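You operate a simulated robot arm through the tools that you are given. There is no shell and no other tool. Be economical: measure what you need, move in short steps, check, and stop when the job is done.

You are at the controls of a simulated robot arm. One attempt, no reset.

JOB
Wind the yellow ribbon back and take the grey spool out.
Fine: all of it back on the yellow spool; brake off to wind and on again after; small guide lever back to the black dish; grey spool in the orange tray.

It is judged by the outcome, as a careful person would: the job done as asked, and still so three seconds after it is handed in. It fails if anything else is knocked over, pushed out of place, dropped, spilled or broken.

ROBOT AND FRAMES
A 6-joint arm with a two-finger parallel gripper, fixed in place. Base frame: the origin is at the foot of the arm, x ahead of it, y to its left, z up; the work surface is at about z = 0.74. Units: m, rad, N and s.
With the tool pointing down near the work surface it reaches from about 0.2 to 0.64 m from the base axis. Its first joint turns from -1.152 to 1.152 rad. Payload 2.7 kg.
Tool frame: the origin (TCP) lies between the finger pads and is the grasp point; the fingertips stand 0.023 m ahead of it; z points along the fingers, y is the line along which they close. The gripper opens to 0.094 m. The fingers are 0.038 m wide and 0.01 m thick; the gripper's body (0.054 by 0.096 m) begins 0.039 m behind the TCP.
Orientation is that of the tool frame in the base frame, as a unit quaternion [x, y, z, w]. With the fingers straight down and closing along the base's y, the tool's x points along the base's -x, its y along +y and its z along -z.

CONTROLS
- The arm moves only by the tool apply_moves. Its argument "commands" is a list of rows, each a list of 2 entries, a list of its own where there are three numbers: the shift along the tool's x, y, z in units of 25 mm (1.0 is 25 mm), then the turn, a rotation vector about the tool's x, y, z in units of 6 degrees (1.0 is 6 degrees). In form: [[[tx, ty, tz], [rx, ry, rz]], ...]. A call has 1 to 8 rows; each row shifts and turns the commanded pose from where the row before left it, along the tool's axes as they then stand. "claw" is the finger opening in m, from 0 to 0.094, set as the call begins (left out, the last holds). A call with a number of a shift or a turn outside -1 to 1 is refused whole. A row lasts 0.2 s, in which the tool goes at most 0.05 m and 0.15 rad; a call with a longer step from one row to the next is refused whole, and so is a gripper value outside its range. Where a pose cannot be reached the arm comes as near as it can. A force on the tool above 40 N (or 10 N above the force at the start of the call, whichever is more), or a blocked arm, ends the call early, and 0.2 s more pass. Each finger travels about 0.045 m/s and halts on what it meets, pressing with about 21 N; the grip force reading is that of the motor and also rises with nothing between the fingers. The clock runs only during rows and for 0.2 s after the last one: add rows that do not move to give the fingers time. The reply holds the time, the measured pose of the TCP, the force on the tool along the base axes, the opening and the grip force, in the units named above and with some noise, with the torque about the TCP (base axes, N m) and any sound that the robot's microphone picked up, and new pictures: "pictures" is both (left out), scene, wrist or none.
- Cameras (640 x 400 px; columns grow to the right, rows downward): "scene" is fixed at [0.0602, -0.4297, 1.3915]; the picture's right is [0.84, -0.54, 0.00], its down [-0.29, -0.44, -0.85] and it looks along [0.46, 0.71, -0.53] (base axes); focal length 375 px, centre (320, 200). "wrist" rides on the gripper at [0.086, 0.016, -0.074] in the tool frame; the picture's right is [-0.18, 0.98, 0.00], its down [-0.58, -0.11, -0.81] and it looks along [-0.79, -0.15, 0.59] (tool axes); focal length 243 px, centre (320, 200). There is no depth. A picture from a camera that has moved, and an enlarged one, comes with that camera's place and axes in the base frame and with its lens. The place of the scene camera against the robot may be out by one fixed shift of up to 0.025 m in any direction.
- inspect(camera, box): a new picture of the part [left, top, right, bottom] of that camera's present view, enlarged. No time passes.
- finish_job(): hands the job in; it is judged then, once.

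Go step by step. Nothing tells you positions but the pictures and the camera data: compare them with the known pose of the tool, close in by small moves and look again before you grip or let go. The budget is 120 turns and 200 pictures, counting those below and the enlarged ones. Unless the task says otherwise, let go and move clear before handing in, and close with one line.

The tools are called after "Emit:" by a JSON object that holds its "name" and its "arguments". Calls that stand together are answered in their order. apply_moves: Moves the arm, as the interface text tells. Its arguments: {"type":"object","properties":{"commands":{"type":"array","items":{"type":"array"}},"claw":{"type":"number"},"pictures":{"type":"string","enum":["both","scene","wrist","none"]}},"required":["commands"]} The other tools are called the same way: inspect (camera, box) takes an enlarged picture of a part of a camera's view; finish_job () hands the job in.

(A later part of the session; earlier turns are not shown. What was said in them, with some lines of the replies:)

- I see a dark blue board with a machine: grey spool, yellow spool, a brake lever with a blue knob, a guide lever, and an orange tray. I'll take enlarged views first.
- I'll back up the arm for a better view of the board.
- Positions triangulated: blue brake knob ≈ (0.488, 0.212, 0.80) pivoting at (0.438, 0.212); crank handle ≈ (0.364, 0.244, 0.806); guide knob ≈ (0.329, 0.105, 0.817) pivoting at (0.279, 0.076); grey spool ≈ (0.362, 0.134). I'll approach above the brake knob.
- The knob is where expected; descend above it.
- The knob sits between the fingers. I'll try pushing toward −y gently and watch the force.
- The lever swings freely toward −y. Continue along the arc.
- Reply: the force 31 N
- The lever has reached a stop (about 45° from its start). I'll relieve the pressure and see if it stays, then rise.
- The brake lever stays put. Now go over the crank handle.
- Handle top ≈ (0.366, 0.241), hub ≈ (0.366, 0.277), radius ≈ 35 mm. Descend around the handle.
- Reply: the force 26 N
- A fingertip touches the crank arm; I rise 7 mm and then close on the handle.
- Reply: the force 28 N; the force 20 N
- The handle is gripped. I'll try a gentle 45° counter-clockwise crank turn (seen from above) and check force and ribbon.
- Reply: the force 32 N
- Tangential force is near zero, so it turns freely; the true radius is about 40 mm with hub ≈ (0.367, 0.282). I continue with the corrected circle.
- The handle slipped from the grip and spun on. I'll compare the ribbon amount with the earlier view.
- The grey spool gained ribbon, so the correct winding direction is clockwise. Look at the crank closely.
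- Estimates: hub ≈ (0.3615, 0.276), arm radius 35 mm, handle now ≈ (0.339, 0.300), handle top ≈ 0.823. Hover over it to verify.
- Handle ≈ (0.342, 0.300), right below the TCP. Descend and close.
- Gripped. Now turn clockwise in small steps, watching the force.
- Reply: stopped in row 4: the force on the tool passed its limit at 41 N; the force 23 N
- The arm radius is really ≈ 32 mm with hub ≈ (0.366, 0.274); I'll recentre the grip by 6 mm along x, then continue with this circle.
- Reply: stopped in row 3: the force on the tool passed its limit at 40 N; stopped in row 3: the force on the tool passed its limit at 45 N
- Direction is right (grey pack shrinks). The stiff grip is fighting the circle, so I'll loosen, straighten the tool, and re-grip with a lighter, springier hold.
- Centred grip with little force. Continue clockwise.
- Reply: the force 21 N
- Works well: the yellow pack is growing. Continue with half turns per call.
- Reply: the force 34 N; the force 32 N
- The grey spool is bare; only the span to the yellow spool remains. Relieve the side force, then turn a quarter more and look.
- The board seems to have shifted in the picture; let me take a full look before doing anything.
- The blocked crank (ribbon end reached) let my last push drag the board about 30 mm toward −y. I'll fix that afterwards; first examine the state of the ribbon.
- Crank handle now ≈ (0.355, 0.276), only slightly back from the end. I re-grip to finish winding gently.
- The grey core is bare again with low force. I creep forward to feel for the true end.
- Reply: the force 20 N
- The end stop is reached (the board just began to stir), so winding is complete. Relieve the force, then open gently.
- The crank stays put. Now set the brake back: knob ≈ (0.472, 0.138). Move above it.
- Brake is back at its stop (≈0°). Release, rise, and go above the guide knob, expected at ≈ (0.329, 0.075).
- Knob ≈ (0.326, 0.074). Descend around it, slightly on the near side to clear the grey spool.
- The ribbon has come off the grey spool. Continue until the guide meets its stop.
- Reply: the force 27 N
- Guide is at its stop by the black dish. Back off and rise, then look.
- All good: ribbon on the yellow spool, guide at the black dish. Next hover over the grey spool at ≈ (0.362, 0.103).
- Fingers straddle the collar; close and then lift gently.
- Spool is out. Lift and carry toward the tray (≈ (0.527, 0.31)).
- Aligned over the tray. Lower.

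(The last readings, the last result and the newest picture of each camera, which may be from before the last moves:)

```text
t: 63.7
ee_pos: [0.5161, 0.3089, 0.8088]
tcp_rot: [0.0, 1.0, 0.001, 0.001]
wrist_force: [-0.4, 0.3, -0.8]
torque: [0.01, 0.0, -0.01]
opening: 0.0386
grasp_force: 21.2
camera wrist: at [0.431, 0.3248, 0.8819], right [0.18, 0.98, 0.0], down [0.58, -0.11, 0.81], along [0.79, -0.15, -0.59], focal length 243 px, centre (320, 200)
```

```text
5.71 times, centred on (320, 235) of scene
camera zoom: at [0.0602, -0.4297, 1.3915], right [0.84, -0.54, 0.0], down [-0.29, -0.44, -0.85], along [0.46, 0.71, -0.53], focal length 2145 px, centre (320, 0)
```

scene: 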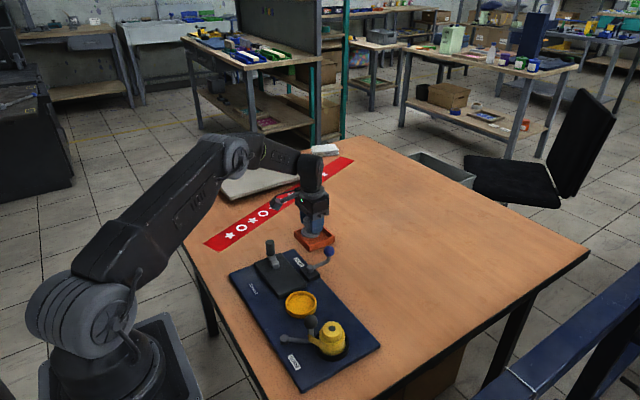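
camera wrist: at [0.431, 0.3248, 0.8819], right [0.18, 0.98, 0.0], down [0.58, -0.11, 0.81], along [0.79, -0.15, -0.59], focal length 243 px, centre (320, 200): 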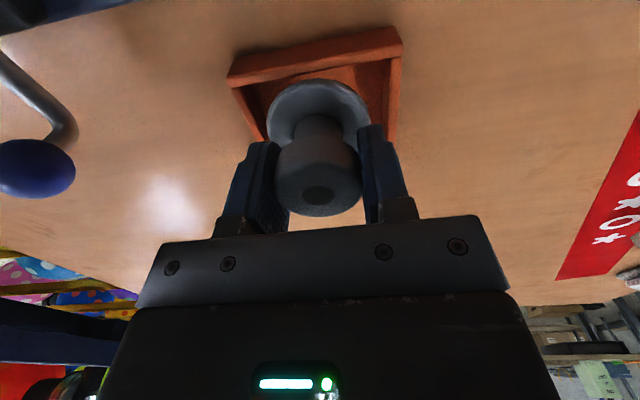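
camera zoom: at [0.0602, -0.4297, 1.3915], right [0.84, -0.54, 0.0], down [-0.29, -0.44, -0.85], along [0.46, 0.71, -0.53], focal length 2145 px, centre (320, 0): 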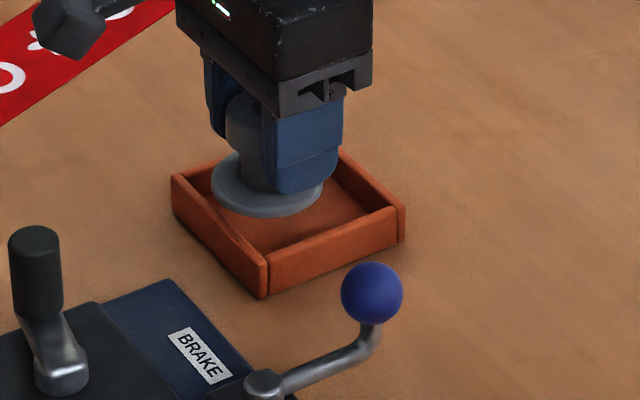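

Shift slightly +x to centre, then lower to contact.

Emit:
{"name": "apply_moves", "arguments": {"commands": [[[-0.3, 0, 0.2], [0, 0, 0]], [[0, 0, 0.25], [0, 0, 0]], [[0, 0, 0.15], [0, 0, 0]]], "pictures": "wrist"}}

Emit:
{"name": "inspect", "arguments": {"camera": "scene", "box": [270, 200, 370, 270]}}

```text
t: 64.5
ee_pos: [0.5234, 0.3108, 0.7934]
tcp_rot: [-0.001, 1.0, 0.001, 0.0]
wrist_force: [0.3, -0.5, -1.0]
torque: [0.0, -0.01, -0.03]
opening: 0.0384
grasp_force: 20.6
camera wrist: at [0.4378, 0.3258, 0.868], right [0.18, 0.98, 0.0], down [0.58, -0.11, 0.81], along [0.79, -0.15, -0.59], focal length 243 px, centre (320, 200)
```

wrist: 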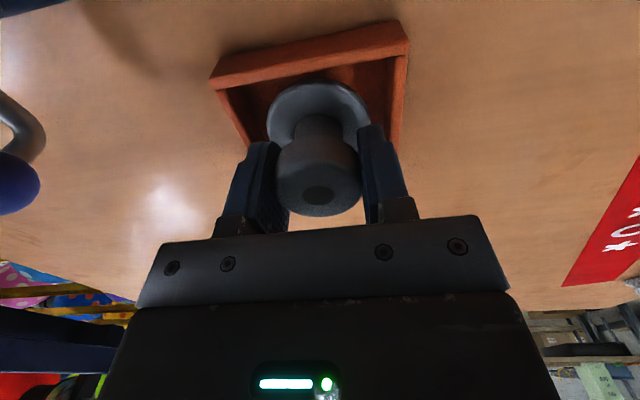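

```text
5.71 times, centred on (320, 235) of scene
camera zoom: at [0.0602, -0.4297, 1.3915], right [0.84, -0.54, 0.0], down [-0.29, -0.44, -0.85], along [0.46, 0.71, -0.53], focal length 2145 px, centre (320, 0)
```

zoom: 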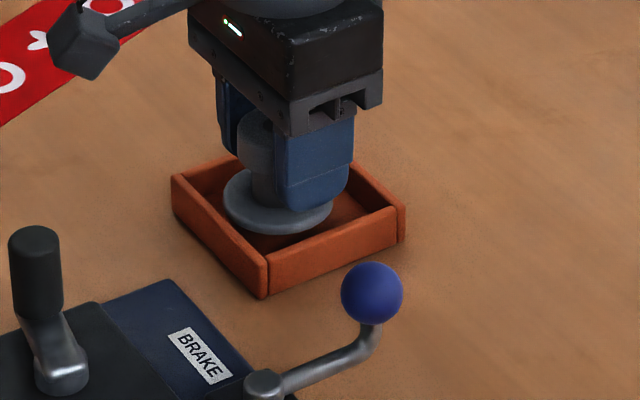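

Emit:
{"name": "apply_moves", "arguments": {"commands": [[[0, 0, 0.08], [0, 0, 0]], [[0, 0, 0.08], [0, 0, 0]], [[0, 0, 0.06], [0, 0, 0]]], "pictures": "none"}}

```text
t: 65.3
ee_pos: [0.5241, 0.31, 0.7894]
tcp_rot: [-0.001, 1.0, 0.001, 0.0]
wrist_force: [0.8, -0.7, -0.1]
torque: [-0.03, 0.01, 0.01]
opening: 0.0385
grasp_force: 20.6
```

Emit:
{"name": "apply_moves", "arguments": {"commands": [[[0, 0, 0.08], [0, 0, 0]], [[0, 0, 0.06], [0, 0, 0]]], "pictures": "none"}}

Emit:
{"name": "inspect", "arguments": {"camera": "scene", "box": [270, 200, 370, 270]}}

```text
t: 65.9
ee_pos: [0.5237, 0.3093, 0.7847]
tcp_rot: [-0.002, 1.0, 0.001, 0.001]
wrist_force: [0.5, 0.3, -0.6]
torque: [-0.04, 0.01, -0.02]
opening: 0.0387
grasp_force: 21.2
```

```text
5.71 times, centred on (320, 235) of scene
camera zoom: at [0.0602, -0.4297, 1.3915], right [0.84, -0.54, 0.0], down [-0.29, -0.44, -0.85], along [0.46, 0.71, -0.53], focal length 2145 px, centre (320, 0)
```

zoom: 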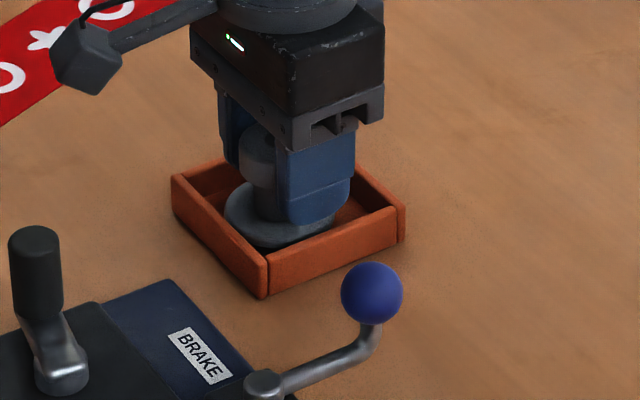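

Emit:
{"name": "apply_moves", "arguments": {"commands": [[[0, 0, 0.08], [0, 0, 0]], [[0, 0, 0.08], [0, 0, 0]]], "pictures": "none"}}

```text
t: 66.5
ee_pos: [0.5241, 0.3098, 0.7823]
tcp_rot: [0.0, 1.0, 0.002, 0.0]
wrist_force: [-0.1, 0.8, -0.6]
torque: [-0.01, -0.02, -0.01]
opening: 0.0387
grasp_force: 20.7
```

Emit:
{"name": "apply_moves", "arguments": {"commands": [[[0, 0, 0.08], [0, 0, 0]], [[0, 0, 0.08], [0, 0, 0]]], "pictures": "none"}}

Emit:
{"name": "inspect", "arguments": {"camera": "scene", "box": [270, 200, 370, 270]}}

```text
t: 67.1
ee_pos: [0.5259, 0.3106, 0.7795]
tcp_rot: [0.0, 1.0, 0.002, 0.002]
wrist_force: [-4.1, -3.5, 16.0]
torque: [-0.12, 0.31, 0.03]
opening: 0.0387
grasp_force: 20.9
```

```text
5.71 times, centred on (320, 235) of scene
camera zoom: at [0.0598, -0.4299, 1.3914], right [0.84, -0.54, 0.0], down [-0.29, -0.44, -0.85], along [0.46, 0.71, -0.53], focal length 2145 px, centre (320, 0)
```

zoom: 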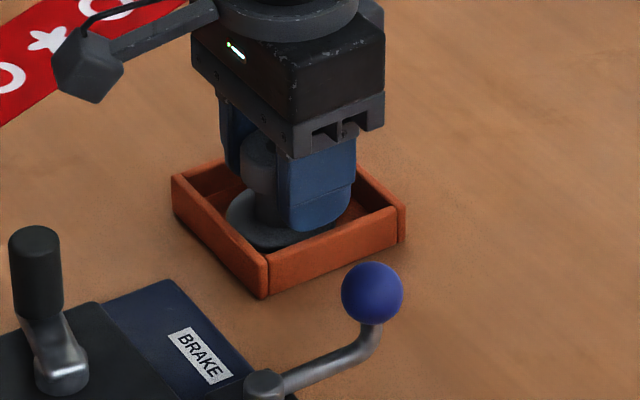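

Contact with the tray floor. Open moderately and rise.

Emit:
{"name": "apply_moves", "arguments": {"commands": [[[0, 0, -0.08], [0, 0, 0]], [[0, 0, 0], [0, 0, 0]], [[0, 0, 0], [0, 0, 0]], [[0, 0, -0.4], [0, 0, 0]], [[0, 0, -0.8], [0, 0, 0]], [[0, 0, -0.8], [0, 0, 0]], [[0, 0, -0.8], [0, 0, 0]]], "claw": 0.05}}

Emit:
{"name": "inspect", "arguments": {"camera": "scene", "box": [215, 200, 385, 390]}}

```text
t: 68.7
ee_pos: [0.5245, 0.3115, 0.85]
tcp_rot: [-0.001, 1.0, 0.0, 0.0]
wrist_force: [0.6, 0.5, -0.2]
torque: [0.01, 0.01, 0.01]
opening: 0.0499
grasp_force: 0.0
camera wrist: at [0.4395, 0.3268, 0.9245], right [0.18, 0.98, 0.0], down [0.58, -0.11, 0.81], along [0.79, -0.15, -0.59], focal length 243 px, centre (320, 200)
```

scene: 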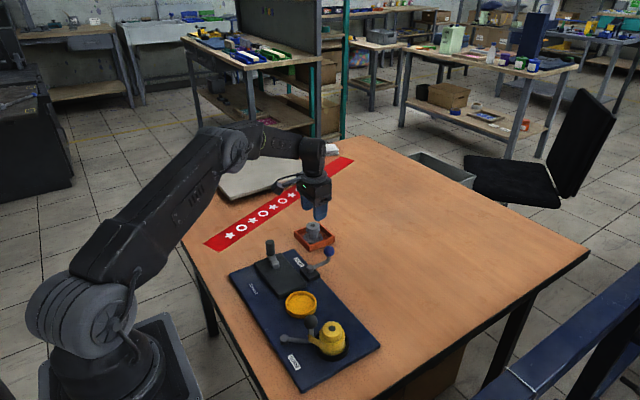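
wrist: 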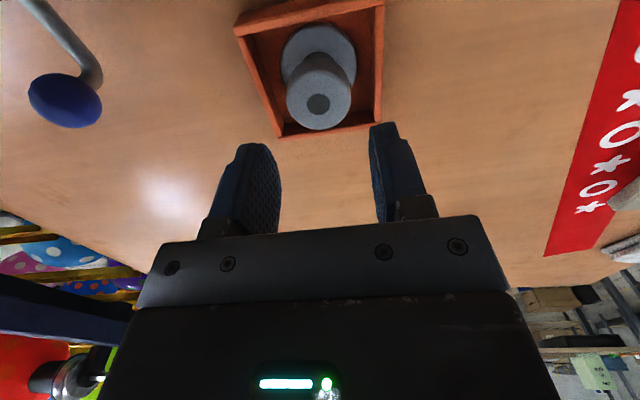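

```text
2.11 times, centred on (300, 295) of scene
camera zoom: at [0.0602, -0.4297, 1.3915], right [0.84, -0.54, 0.0], down [-0.29, -0.44, -0.85], along [0.46, 0.71, -0.53], focal length 790 px, centre (362, 0)
```

zoom: 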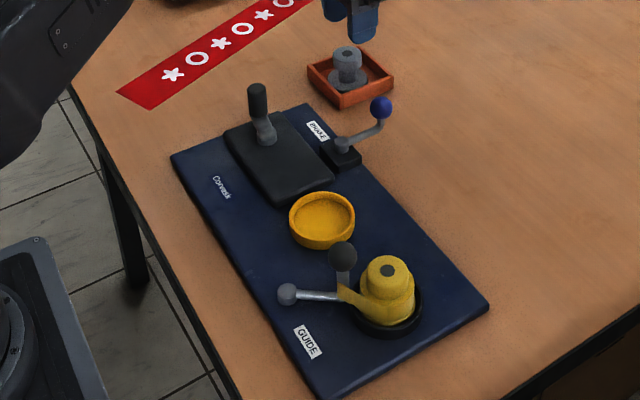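

Spool stands in the tray. Now I'll return the displaced board: yaw the closed gripper by 90° (so its body clears the yellow spool) and push the board's −y edge back by ≈29 mm.

Emit:
{"name": "apply_moves", "arguments": {"commands": [[[0, 0, -0.5], [0, 0, -1]], [[0, 0, -0.5], [0, 0, -1]], [[0, 0, -0.5], [0, 0, -1]], [[0, 0, -0.5], [0, 0, -1]], [[0, 0, -0.5], [0, 0, -1]], [[0, 0, -0.5], [0, 0, -1]], [[0, 0, -0.5], [0, 0, -1]], [[0, 0, -0.5], [0, 0, -1]]], "claw": 0.0, "pictures": "none"}}

Emit:
{"name": "apply_moves", "arguments": {"commands": [[[0, 0, 0], [0, 0, -1]], [[0, 0, 0], [0, 0, -1]], [[0, 0, 0], [0, 0, -1]], [[0, 0, 0], [0, 0, -1]], [[0, 0, 0], [0, 0, -1]], [[0, 0, 0], [0, 0, -1]], [[0, 0, 0], [0, 0, -1]]], "pictures": "none"}}

Emit:
{"name": "apply_moves", "arguments": {"commands": [[[1, 0.4, 0], [0, 0, 0]], [[1, 0.4, 0], [0, 0, 0]], [[1, 0.4, 0], [0, 0, 0]], [[1, 0.4, 0], [0, 0, 0]], [[1, 0.4, 0], [0, 0, 0]], [[1, 0.4, 0], [0, 0, 0]], [[1, 0.4, 0], [0, 0, 0]], [[1, 0.4, 0], [0, 0, 0]]], "pictures": "none"}}

```text
t: 70.5
ee_pos: [0.5258, 0.3109, 0.9503]
tcp_rot: [-0.408, 0.913, 0.0, 0.001]
wrist_force: [0.3, -0.1, 0.7]
torque: [0.0, -0.01, -0.01]
opening: 0.0
grasp_force: 21.6
```

```text
t: 72.1
ee_pos: [0.5247, 0.3091, 0.9483]
tcp_rot: [0.708, -0.706, -0.001, 0.0]
wrist_force: [-0.4, 0.1, 0.1]
torque: [0.02, 0.01, -0.04]
opening: 0.0001
grasp_force: 21.4
```

```text
t: 73.9
ee_pos: [0.4455, 0.1073, 0.9491]
tcp_rot: [0.707, -0.707, -0.001, -0.001]
wrist_force: [-1.3, 0.0, -0.3]
torque: [0.03, 0.0, -0.01]
opening: 0.0
grasp_force: 21.3
```

Emit:
{"name": "apply_moves", "arguments": {"commands": [[[1, 0.43, 0], [0, 0, 0]], [[1, 0.43, 0], [0, 0, 0]], [[1, 0.43, 0], [0, 0, 0]], [[1, 0.43, 0], [0, 0, 0]], [[1, 0.43, 0], [0, 0, 0]], [[1, 0.43, 0], [0, 0, 0]], [[1, 0.43, 0], [0, 0, 0]], [[1, 0.4, 0], [0, 0, 0]]]}}

```text
t: 75.7
ee_pos: [0.361, -0.0903, 0.9466]
tcp_rot: [0.708, -0.706, -0.001, 0.0]
wrist_force: [-0.1, -0.3, 0.0]
torque: [0.04, 0.03, 0.0]
opening: 0.0
grasp_force: 21.4
camera wrist: at [0.346, -0.1765, 1.0208], right [-0.98, 0.18, 0.0], down [0.11, 0.58, 0.81], along [0.15, 0.79, -0.59], focal length 243 px, centre (320, 200)
```

scene: 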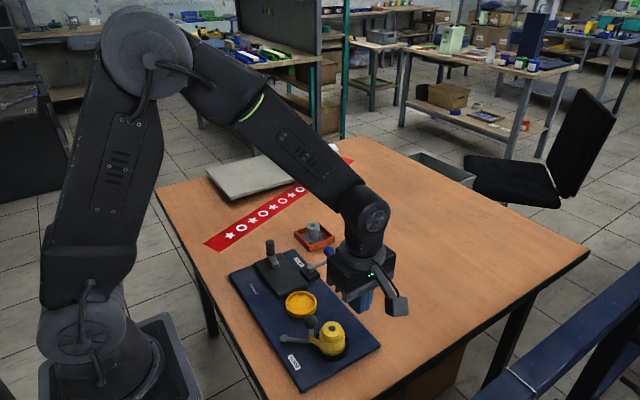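
wrist: 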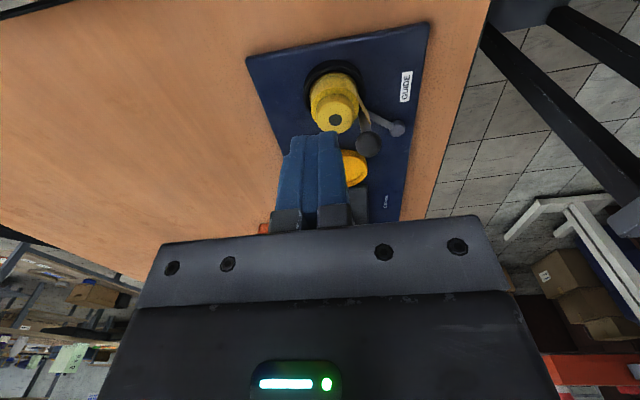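

Emit:
{"name": "apply_moves", "arguments": {"commands": [[[0.75, 0.36, 0.9], [0, 0, 0]], [[0, 0, 0.95], [0, 0, 0]], [[0, 0, 0.95], [0, 0, 0]], [[0, 0, 0.95], [0, 0, 0]], [[0, 0, 0.95], [0, 0, 0]], [[0, 0, 0.95], [0, 0, 0]], [[0, 0, 0.8], [0, 0, 0]]]}}

```text
t: 77.3
ee_pos: [0.3533, -0.1092, 0.7874]
tcp_rot: [0.708, -0.706, -0.001, 0.0]
wrist_force: [0.5, 0.4, -0.7]
torque: [-0.01, -0.01, 0.02]
opening: 0.0
grasp_force: 20.8
camera wrist: at [0.3375, -0.1966, 0.862], right [-0.98, 0.18, 0.0], down [0.11, 0.58, 0.81], along [0.15, 0.79, -0.59], focal length 243 px, centre (320, 200)
```

scene: 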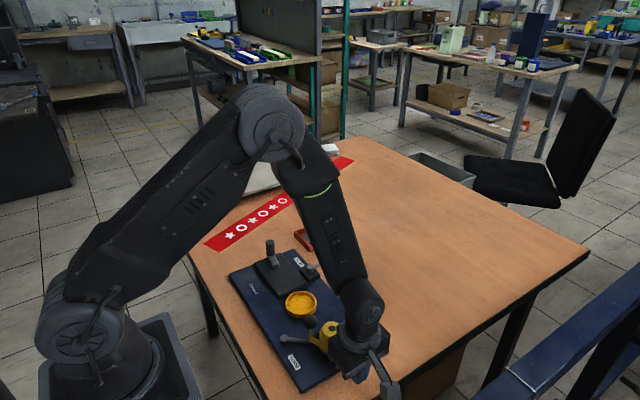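
wrist: 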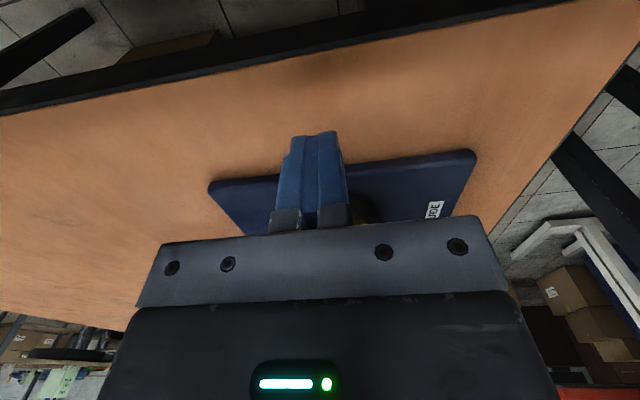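

Emit:
{"name": "apply_moves", "arguments": {"commands": [[[0, 0, 0.4], [0, 0, 0]], [[0, 0, 0.33], [0, 0, 0]], [[-0.15, 0, 0], [0, 0, 0]], [[-0.15, 0, 0], [0, 0, 0]]], "pictures": "wrist"}}

```text
t: 78.3
ee_pos: [0.3517, -0.1032, 0.7689]
tcp_rot: [0.708, -0.706, 0.0, 0.0]
wrist_force: [0.4, 0.6, -0.5]
torque: [0.01, -0.06, -0.02]
opening: 0.0
grasp_force: 20.9
camera wrist: at [0.3366, -0.1893, 0.8429], right [-0.98, 0.18, 0.0], down [0.11, 0.58, 0.81], along [0.15, 0.79, -0.59], focal length 243 px, centre (320, 200)
```

wrist: 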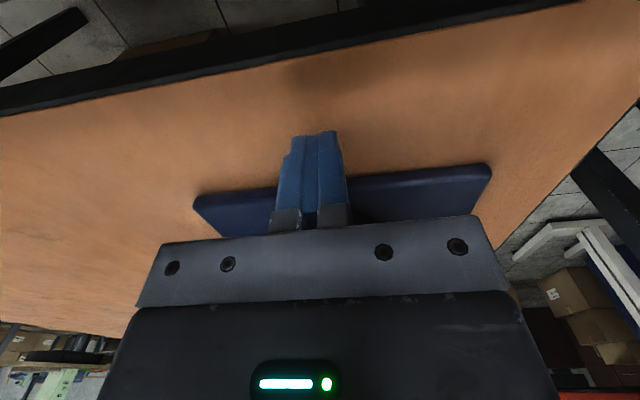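

Emit:
{"name": "apply_moves", "arguments": {"commands": [[[-0.15, 0, 0], [0, 0, 0]], [[-0.15, 0, 0], [0, 0, 0]], [[-0.15, 0, 0], [0, 0, 0]], [[-0.15, 0, 0], [0, 0, 0]], [[-0.15, 0, 0], [0, 0, 0]]], "pictures": "none"}}

Emit:
{"name": "inspect", "arguments": {"camera": "scene", "box": [215, 210, 385, 380]}}

```text
t: 79.5
ee_pos: [0.3504, -0.0835, 0.7694]
tcp_rot: [0.707, -0.707, 0.0, -0.001]
wrist_force: [-2.8, -26.0, 2.2]
torque: [-0.53, -0.13, -0.01]
opening: 0.0
grasp_force: 21.1
```

```text
2.35 times, centred on (300, 295) of scene
camera zoom: at [0.0601, -0.4303, 1.3913], right [0.84, -0.54, 0.0], down [-0.29, -0.44, -0.85], along [0.46, 0.71, -0.53], focal length 883 px, centre (367, -24)
```

zoom: 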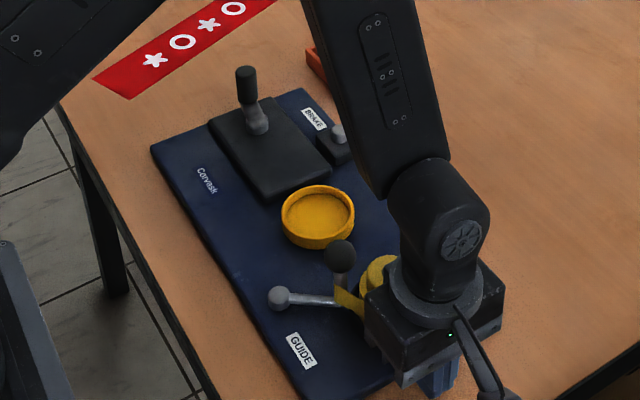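

The board slides with about 26 N. Continue pushing and compare with the original label position.

Emit:
{"name": "apply_moves", "arguments": {"commands": [[[-0.15, 0, 0], [0, 0, 0]], [[-0.15, 0, 0], [0, 0, 0]], [[-0.15, 0, 0], [0, 0, 0]], [[-0.15, 0, 0], [0, 0, 0]]], "pictures": "none"}}

Emit:
{"name": "inspect", "arguments": {"camera": "scene", "box": [215, 210, 385, 380]}}

```text
t: 80.5
ee_pos: [0.3518, -0.0681, 0.7691]
tcp_rot: [0.707, -0.707, 0.0, -0.001]
wrist_force: [4.2, -22.3, 6.9]
torque: [-0.36, -0.15, -0.11]
opening: 0.0
grasp_force: 20.6
```

```text
2.35 times, centred on (300, 295) of scene
camera zoom: at [0.0602, -0.4302, 1.3913], right [0.84, -0.54, 0.0], down [-0.29, -0.44, -0.85], along [0.46, 0.71, -0.53], focal length 883 px, centre (367, -24)
```

zoom: 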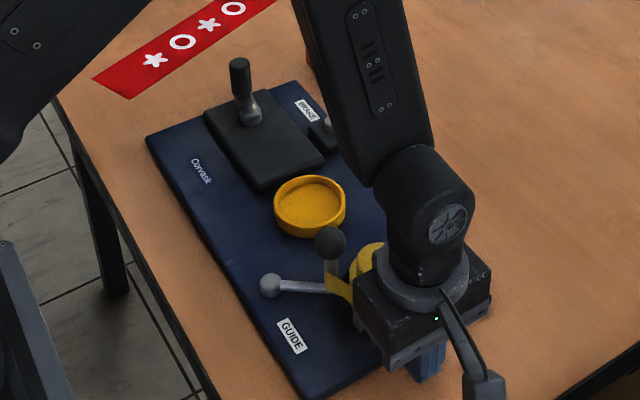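

Emit:
{"name": "apply_moves", "arguments": {"commands": [[[-0.15, 0, 0], [0, 0, 0]], [[-0.15, 0, 0], [0, 0, 0]]], "pictures": "none"}}

Emit:
{"name": "inspect", "arguments": {"camera": "scene", "box": [215, 210, 385, 380]}}

```text
t: 81.1
ee_pos: [0.3493, -0.0606, 0.7681]
tcp_rot: [-0.707, 0.707, 0.001, 0.0]
wrist_force: [0.8, -25.4, 5.7]
torque: [-0.4, -0.04, -0.12]
opening: 0.0001
grasp_force: 21.7
```

```text
2.35 times, centred on (300, 295) of scene
camera zoom: at [0.0601, -0.4302, 1.3913], right [0.84, -0.54, 0.0], down [-0.29, -0.44, -0.85], along [0.46, 0.71, -0.53], focal length 883 px, centre (367, -24)
```

zoom: 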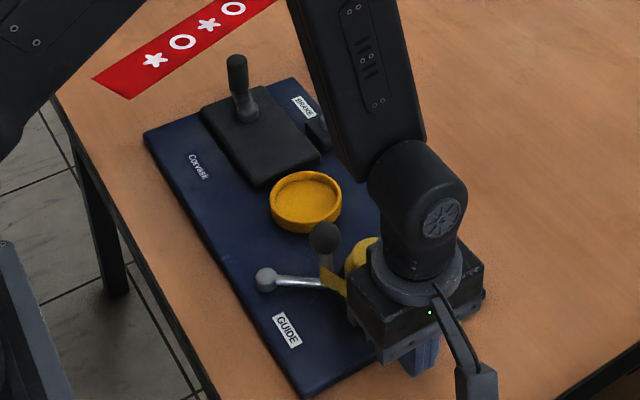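

The board is back at its original position within a millimetre or two. Back off and rise for a final check.

Emit:
{"name": "apply_moves", "arguments": {"commands": [[[0.6, 0, 0], [0, 0, 0]], [[0.6, 0, 0], [0, 0, 0]], [[0.3, 0, -0.8], [0, 0, 0]], [[0, 0, -1], [0, 0, 0]], [[0, 0, -1], [0, 0, 0]], [[0, 0, -1], [0, 0, 0]], [[0, 0, -1], [0, 0, 0]], [[0, 0, -1], [0, 0, 0]]], "claw": 0.0, "pictures": "scene"}}

Emit:
{"name": "apply_moves", "arguments": {"commands": [[[0, 0.8, -1], [0, 0, 0]], [[0, 0.8, -1], [0, 0, 0]], [[0, 0.8, -1], [0, 0, 0]], [[0, 0.8, -1], [0, 0, 0]]], "pictures": "both"}}

Emit:
{"name": "inspect", "arguments": {"camera": "scene", "box": [215, 210, 385, 380]}}

```text
t: 82.9
ee_pos: [0.3482, -0.0982, 0.9106]
tcp_rot: [0.708, -0.706, -0.001, 0.0]
wrist_force: [-0.5, 0.1, 0.3]
torque: [-0.02, -0.01, -0.03]
opening: 0.0001
grasp_force: 21.0
```

scene: 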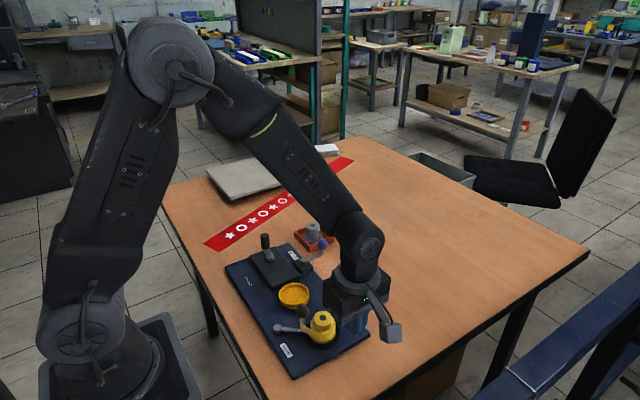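

```text
t: 83.9
ee_pos: [0.271, -0.0983, 1.0153]
tcp_rot: [0.708, -0.706, -0.001, -0.001]
wrist_force: [-0.1, 0.2, -0.5]
torque: [0.01, 0.02, 0.03]
opening: 0.0
grasp_force: 20.9
camera wrist: at [0.2559, -0.1849, 1.089], right [-0.98, 0.18, 0.0], down [0.11, 0.58, 0.81], along [0.15, 0.79, -0.59], focal length 243 px, centre (320, 200)
```

scene: 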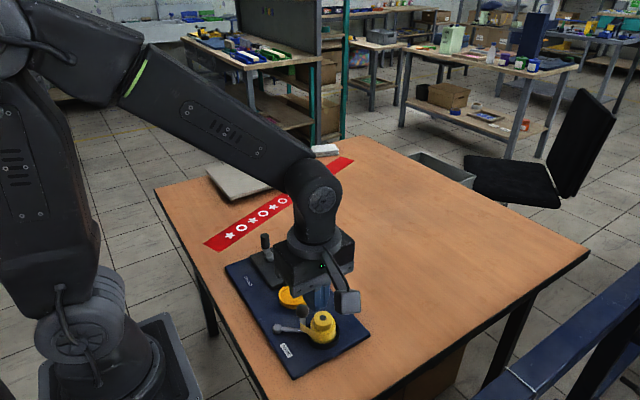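
wrist: 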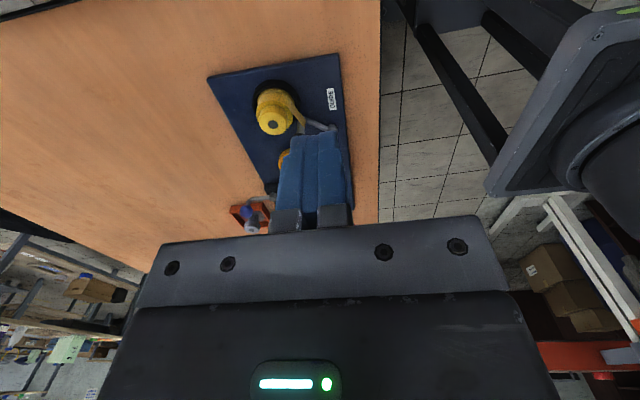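

```text
2.35 times, centred on (300, 295) of scene
camera zoom: at [0.0602, -0.4297, 1.3915], right [0.84, -0.54, 0.0], down [-0.29, -0.44, -0.85], along [0.46, 0.71, -0.53], focal length 883 px, centre (367, -24)
```

zoom: 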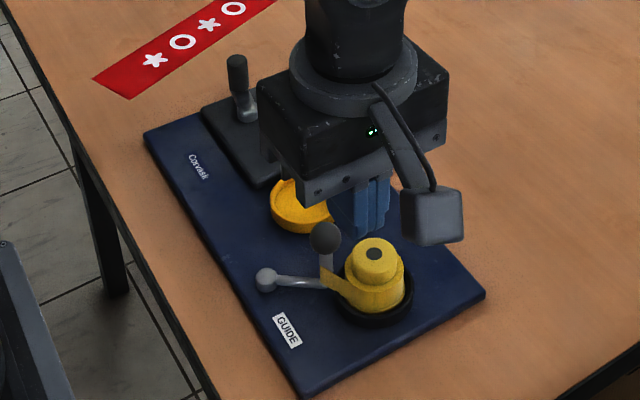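

The board matches its original corners. One last clear look at the brake and tray with the arm moved aside.

Emit:
{"name": "apply_moves", "arguments": {"commands": [[[1, 0, -0.8], [0, 0, 0]], [[1, 0, -0.8], [0, 0, 0]], [[1, 0, -0.8], [0, 0, 0]], [[1, 0, -0.8], [0, 0, 0]]], "claw": 0.04, "pictures": "scene"}}

Emit:
{"name": "inspect", "arguments": {"camera": "scene", "box": [215, 210, 385, 380]}}

Emit:
{"name": "inspect", "arguments": {"camera": "wrist", "box": [180, 40, 400, 240]}}

```text
t: 84.9
ee_pos: [0.2687, -0.197, 1.0934]
tcp_rot: [0.708, -0.707, -0.001, -0.001]
wrist_force: [0.6, -0.2, 0.5]
torque: [0.02, -0.03, 0.01]
opening: 0.0401
grasp_force: 0.0
```

scene: 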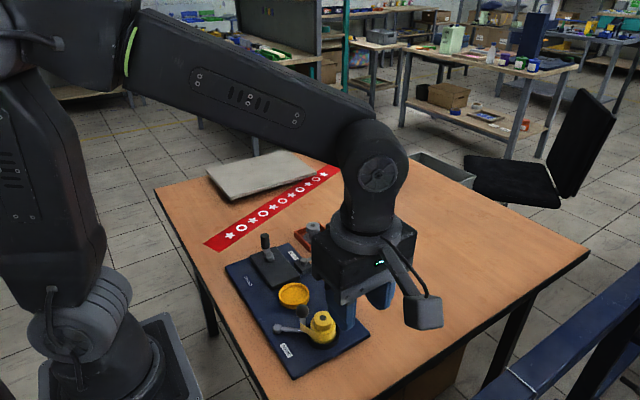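

```text
2.35 times, centred on (300, 295) of scene
camera zoom: at [0.0602, -0.4297, 1.3914], right [0.84, -0.54, 0.0], down [-0.29, -0.44, -0.85], along [0.46, 0.71, -0.53], focal length 883 px, centre (367, -24)
```

zoom: 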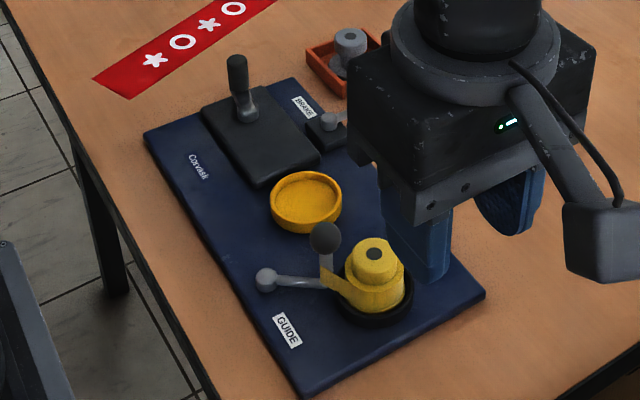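

```text
2.00 times, centred on (290, 140) of wrist
camera zoom: at [0.2539, -0.2841, 1.1673], right [-0.98, 0.18, 0.0], down [0.11, 0.58, 0.81], along [0.15, 0.79, -0.59], focal length 485 px, centre (380, 320)
```

zoom: 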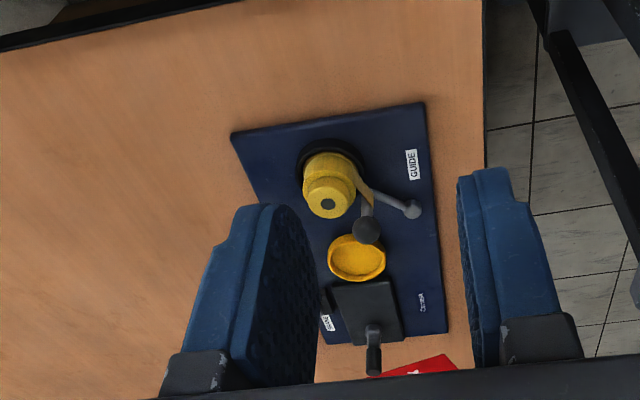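

Everything is in its asked state: ribbon on the yellow spool, brake on, guide at the black dish, grey spool in the tray, arm clear. I hand the job in.

Emit:
{"name": "finish_job", "arguments": {}}

```text
The job is handed in.
```

The yellow ribbon is wound back on its spool, the brake is on again, the guide lever is at the black dish, and the grey spool stands in the orange tray. While I was winding, the board got pulled about 30 mm out of place. I pushed it back to within a millimetre or two of where it started.
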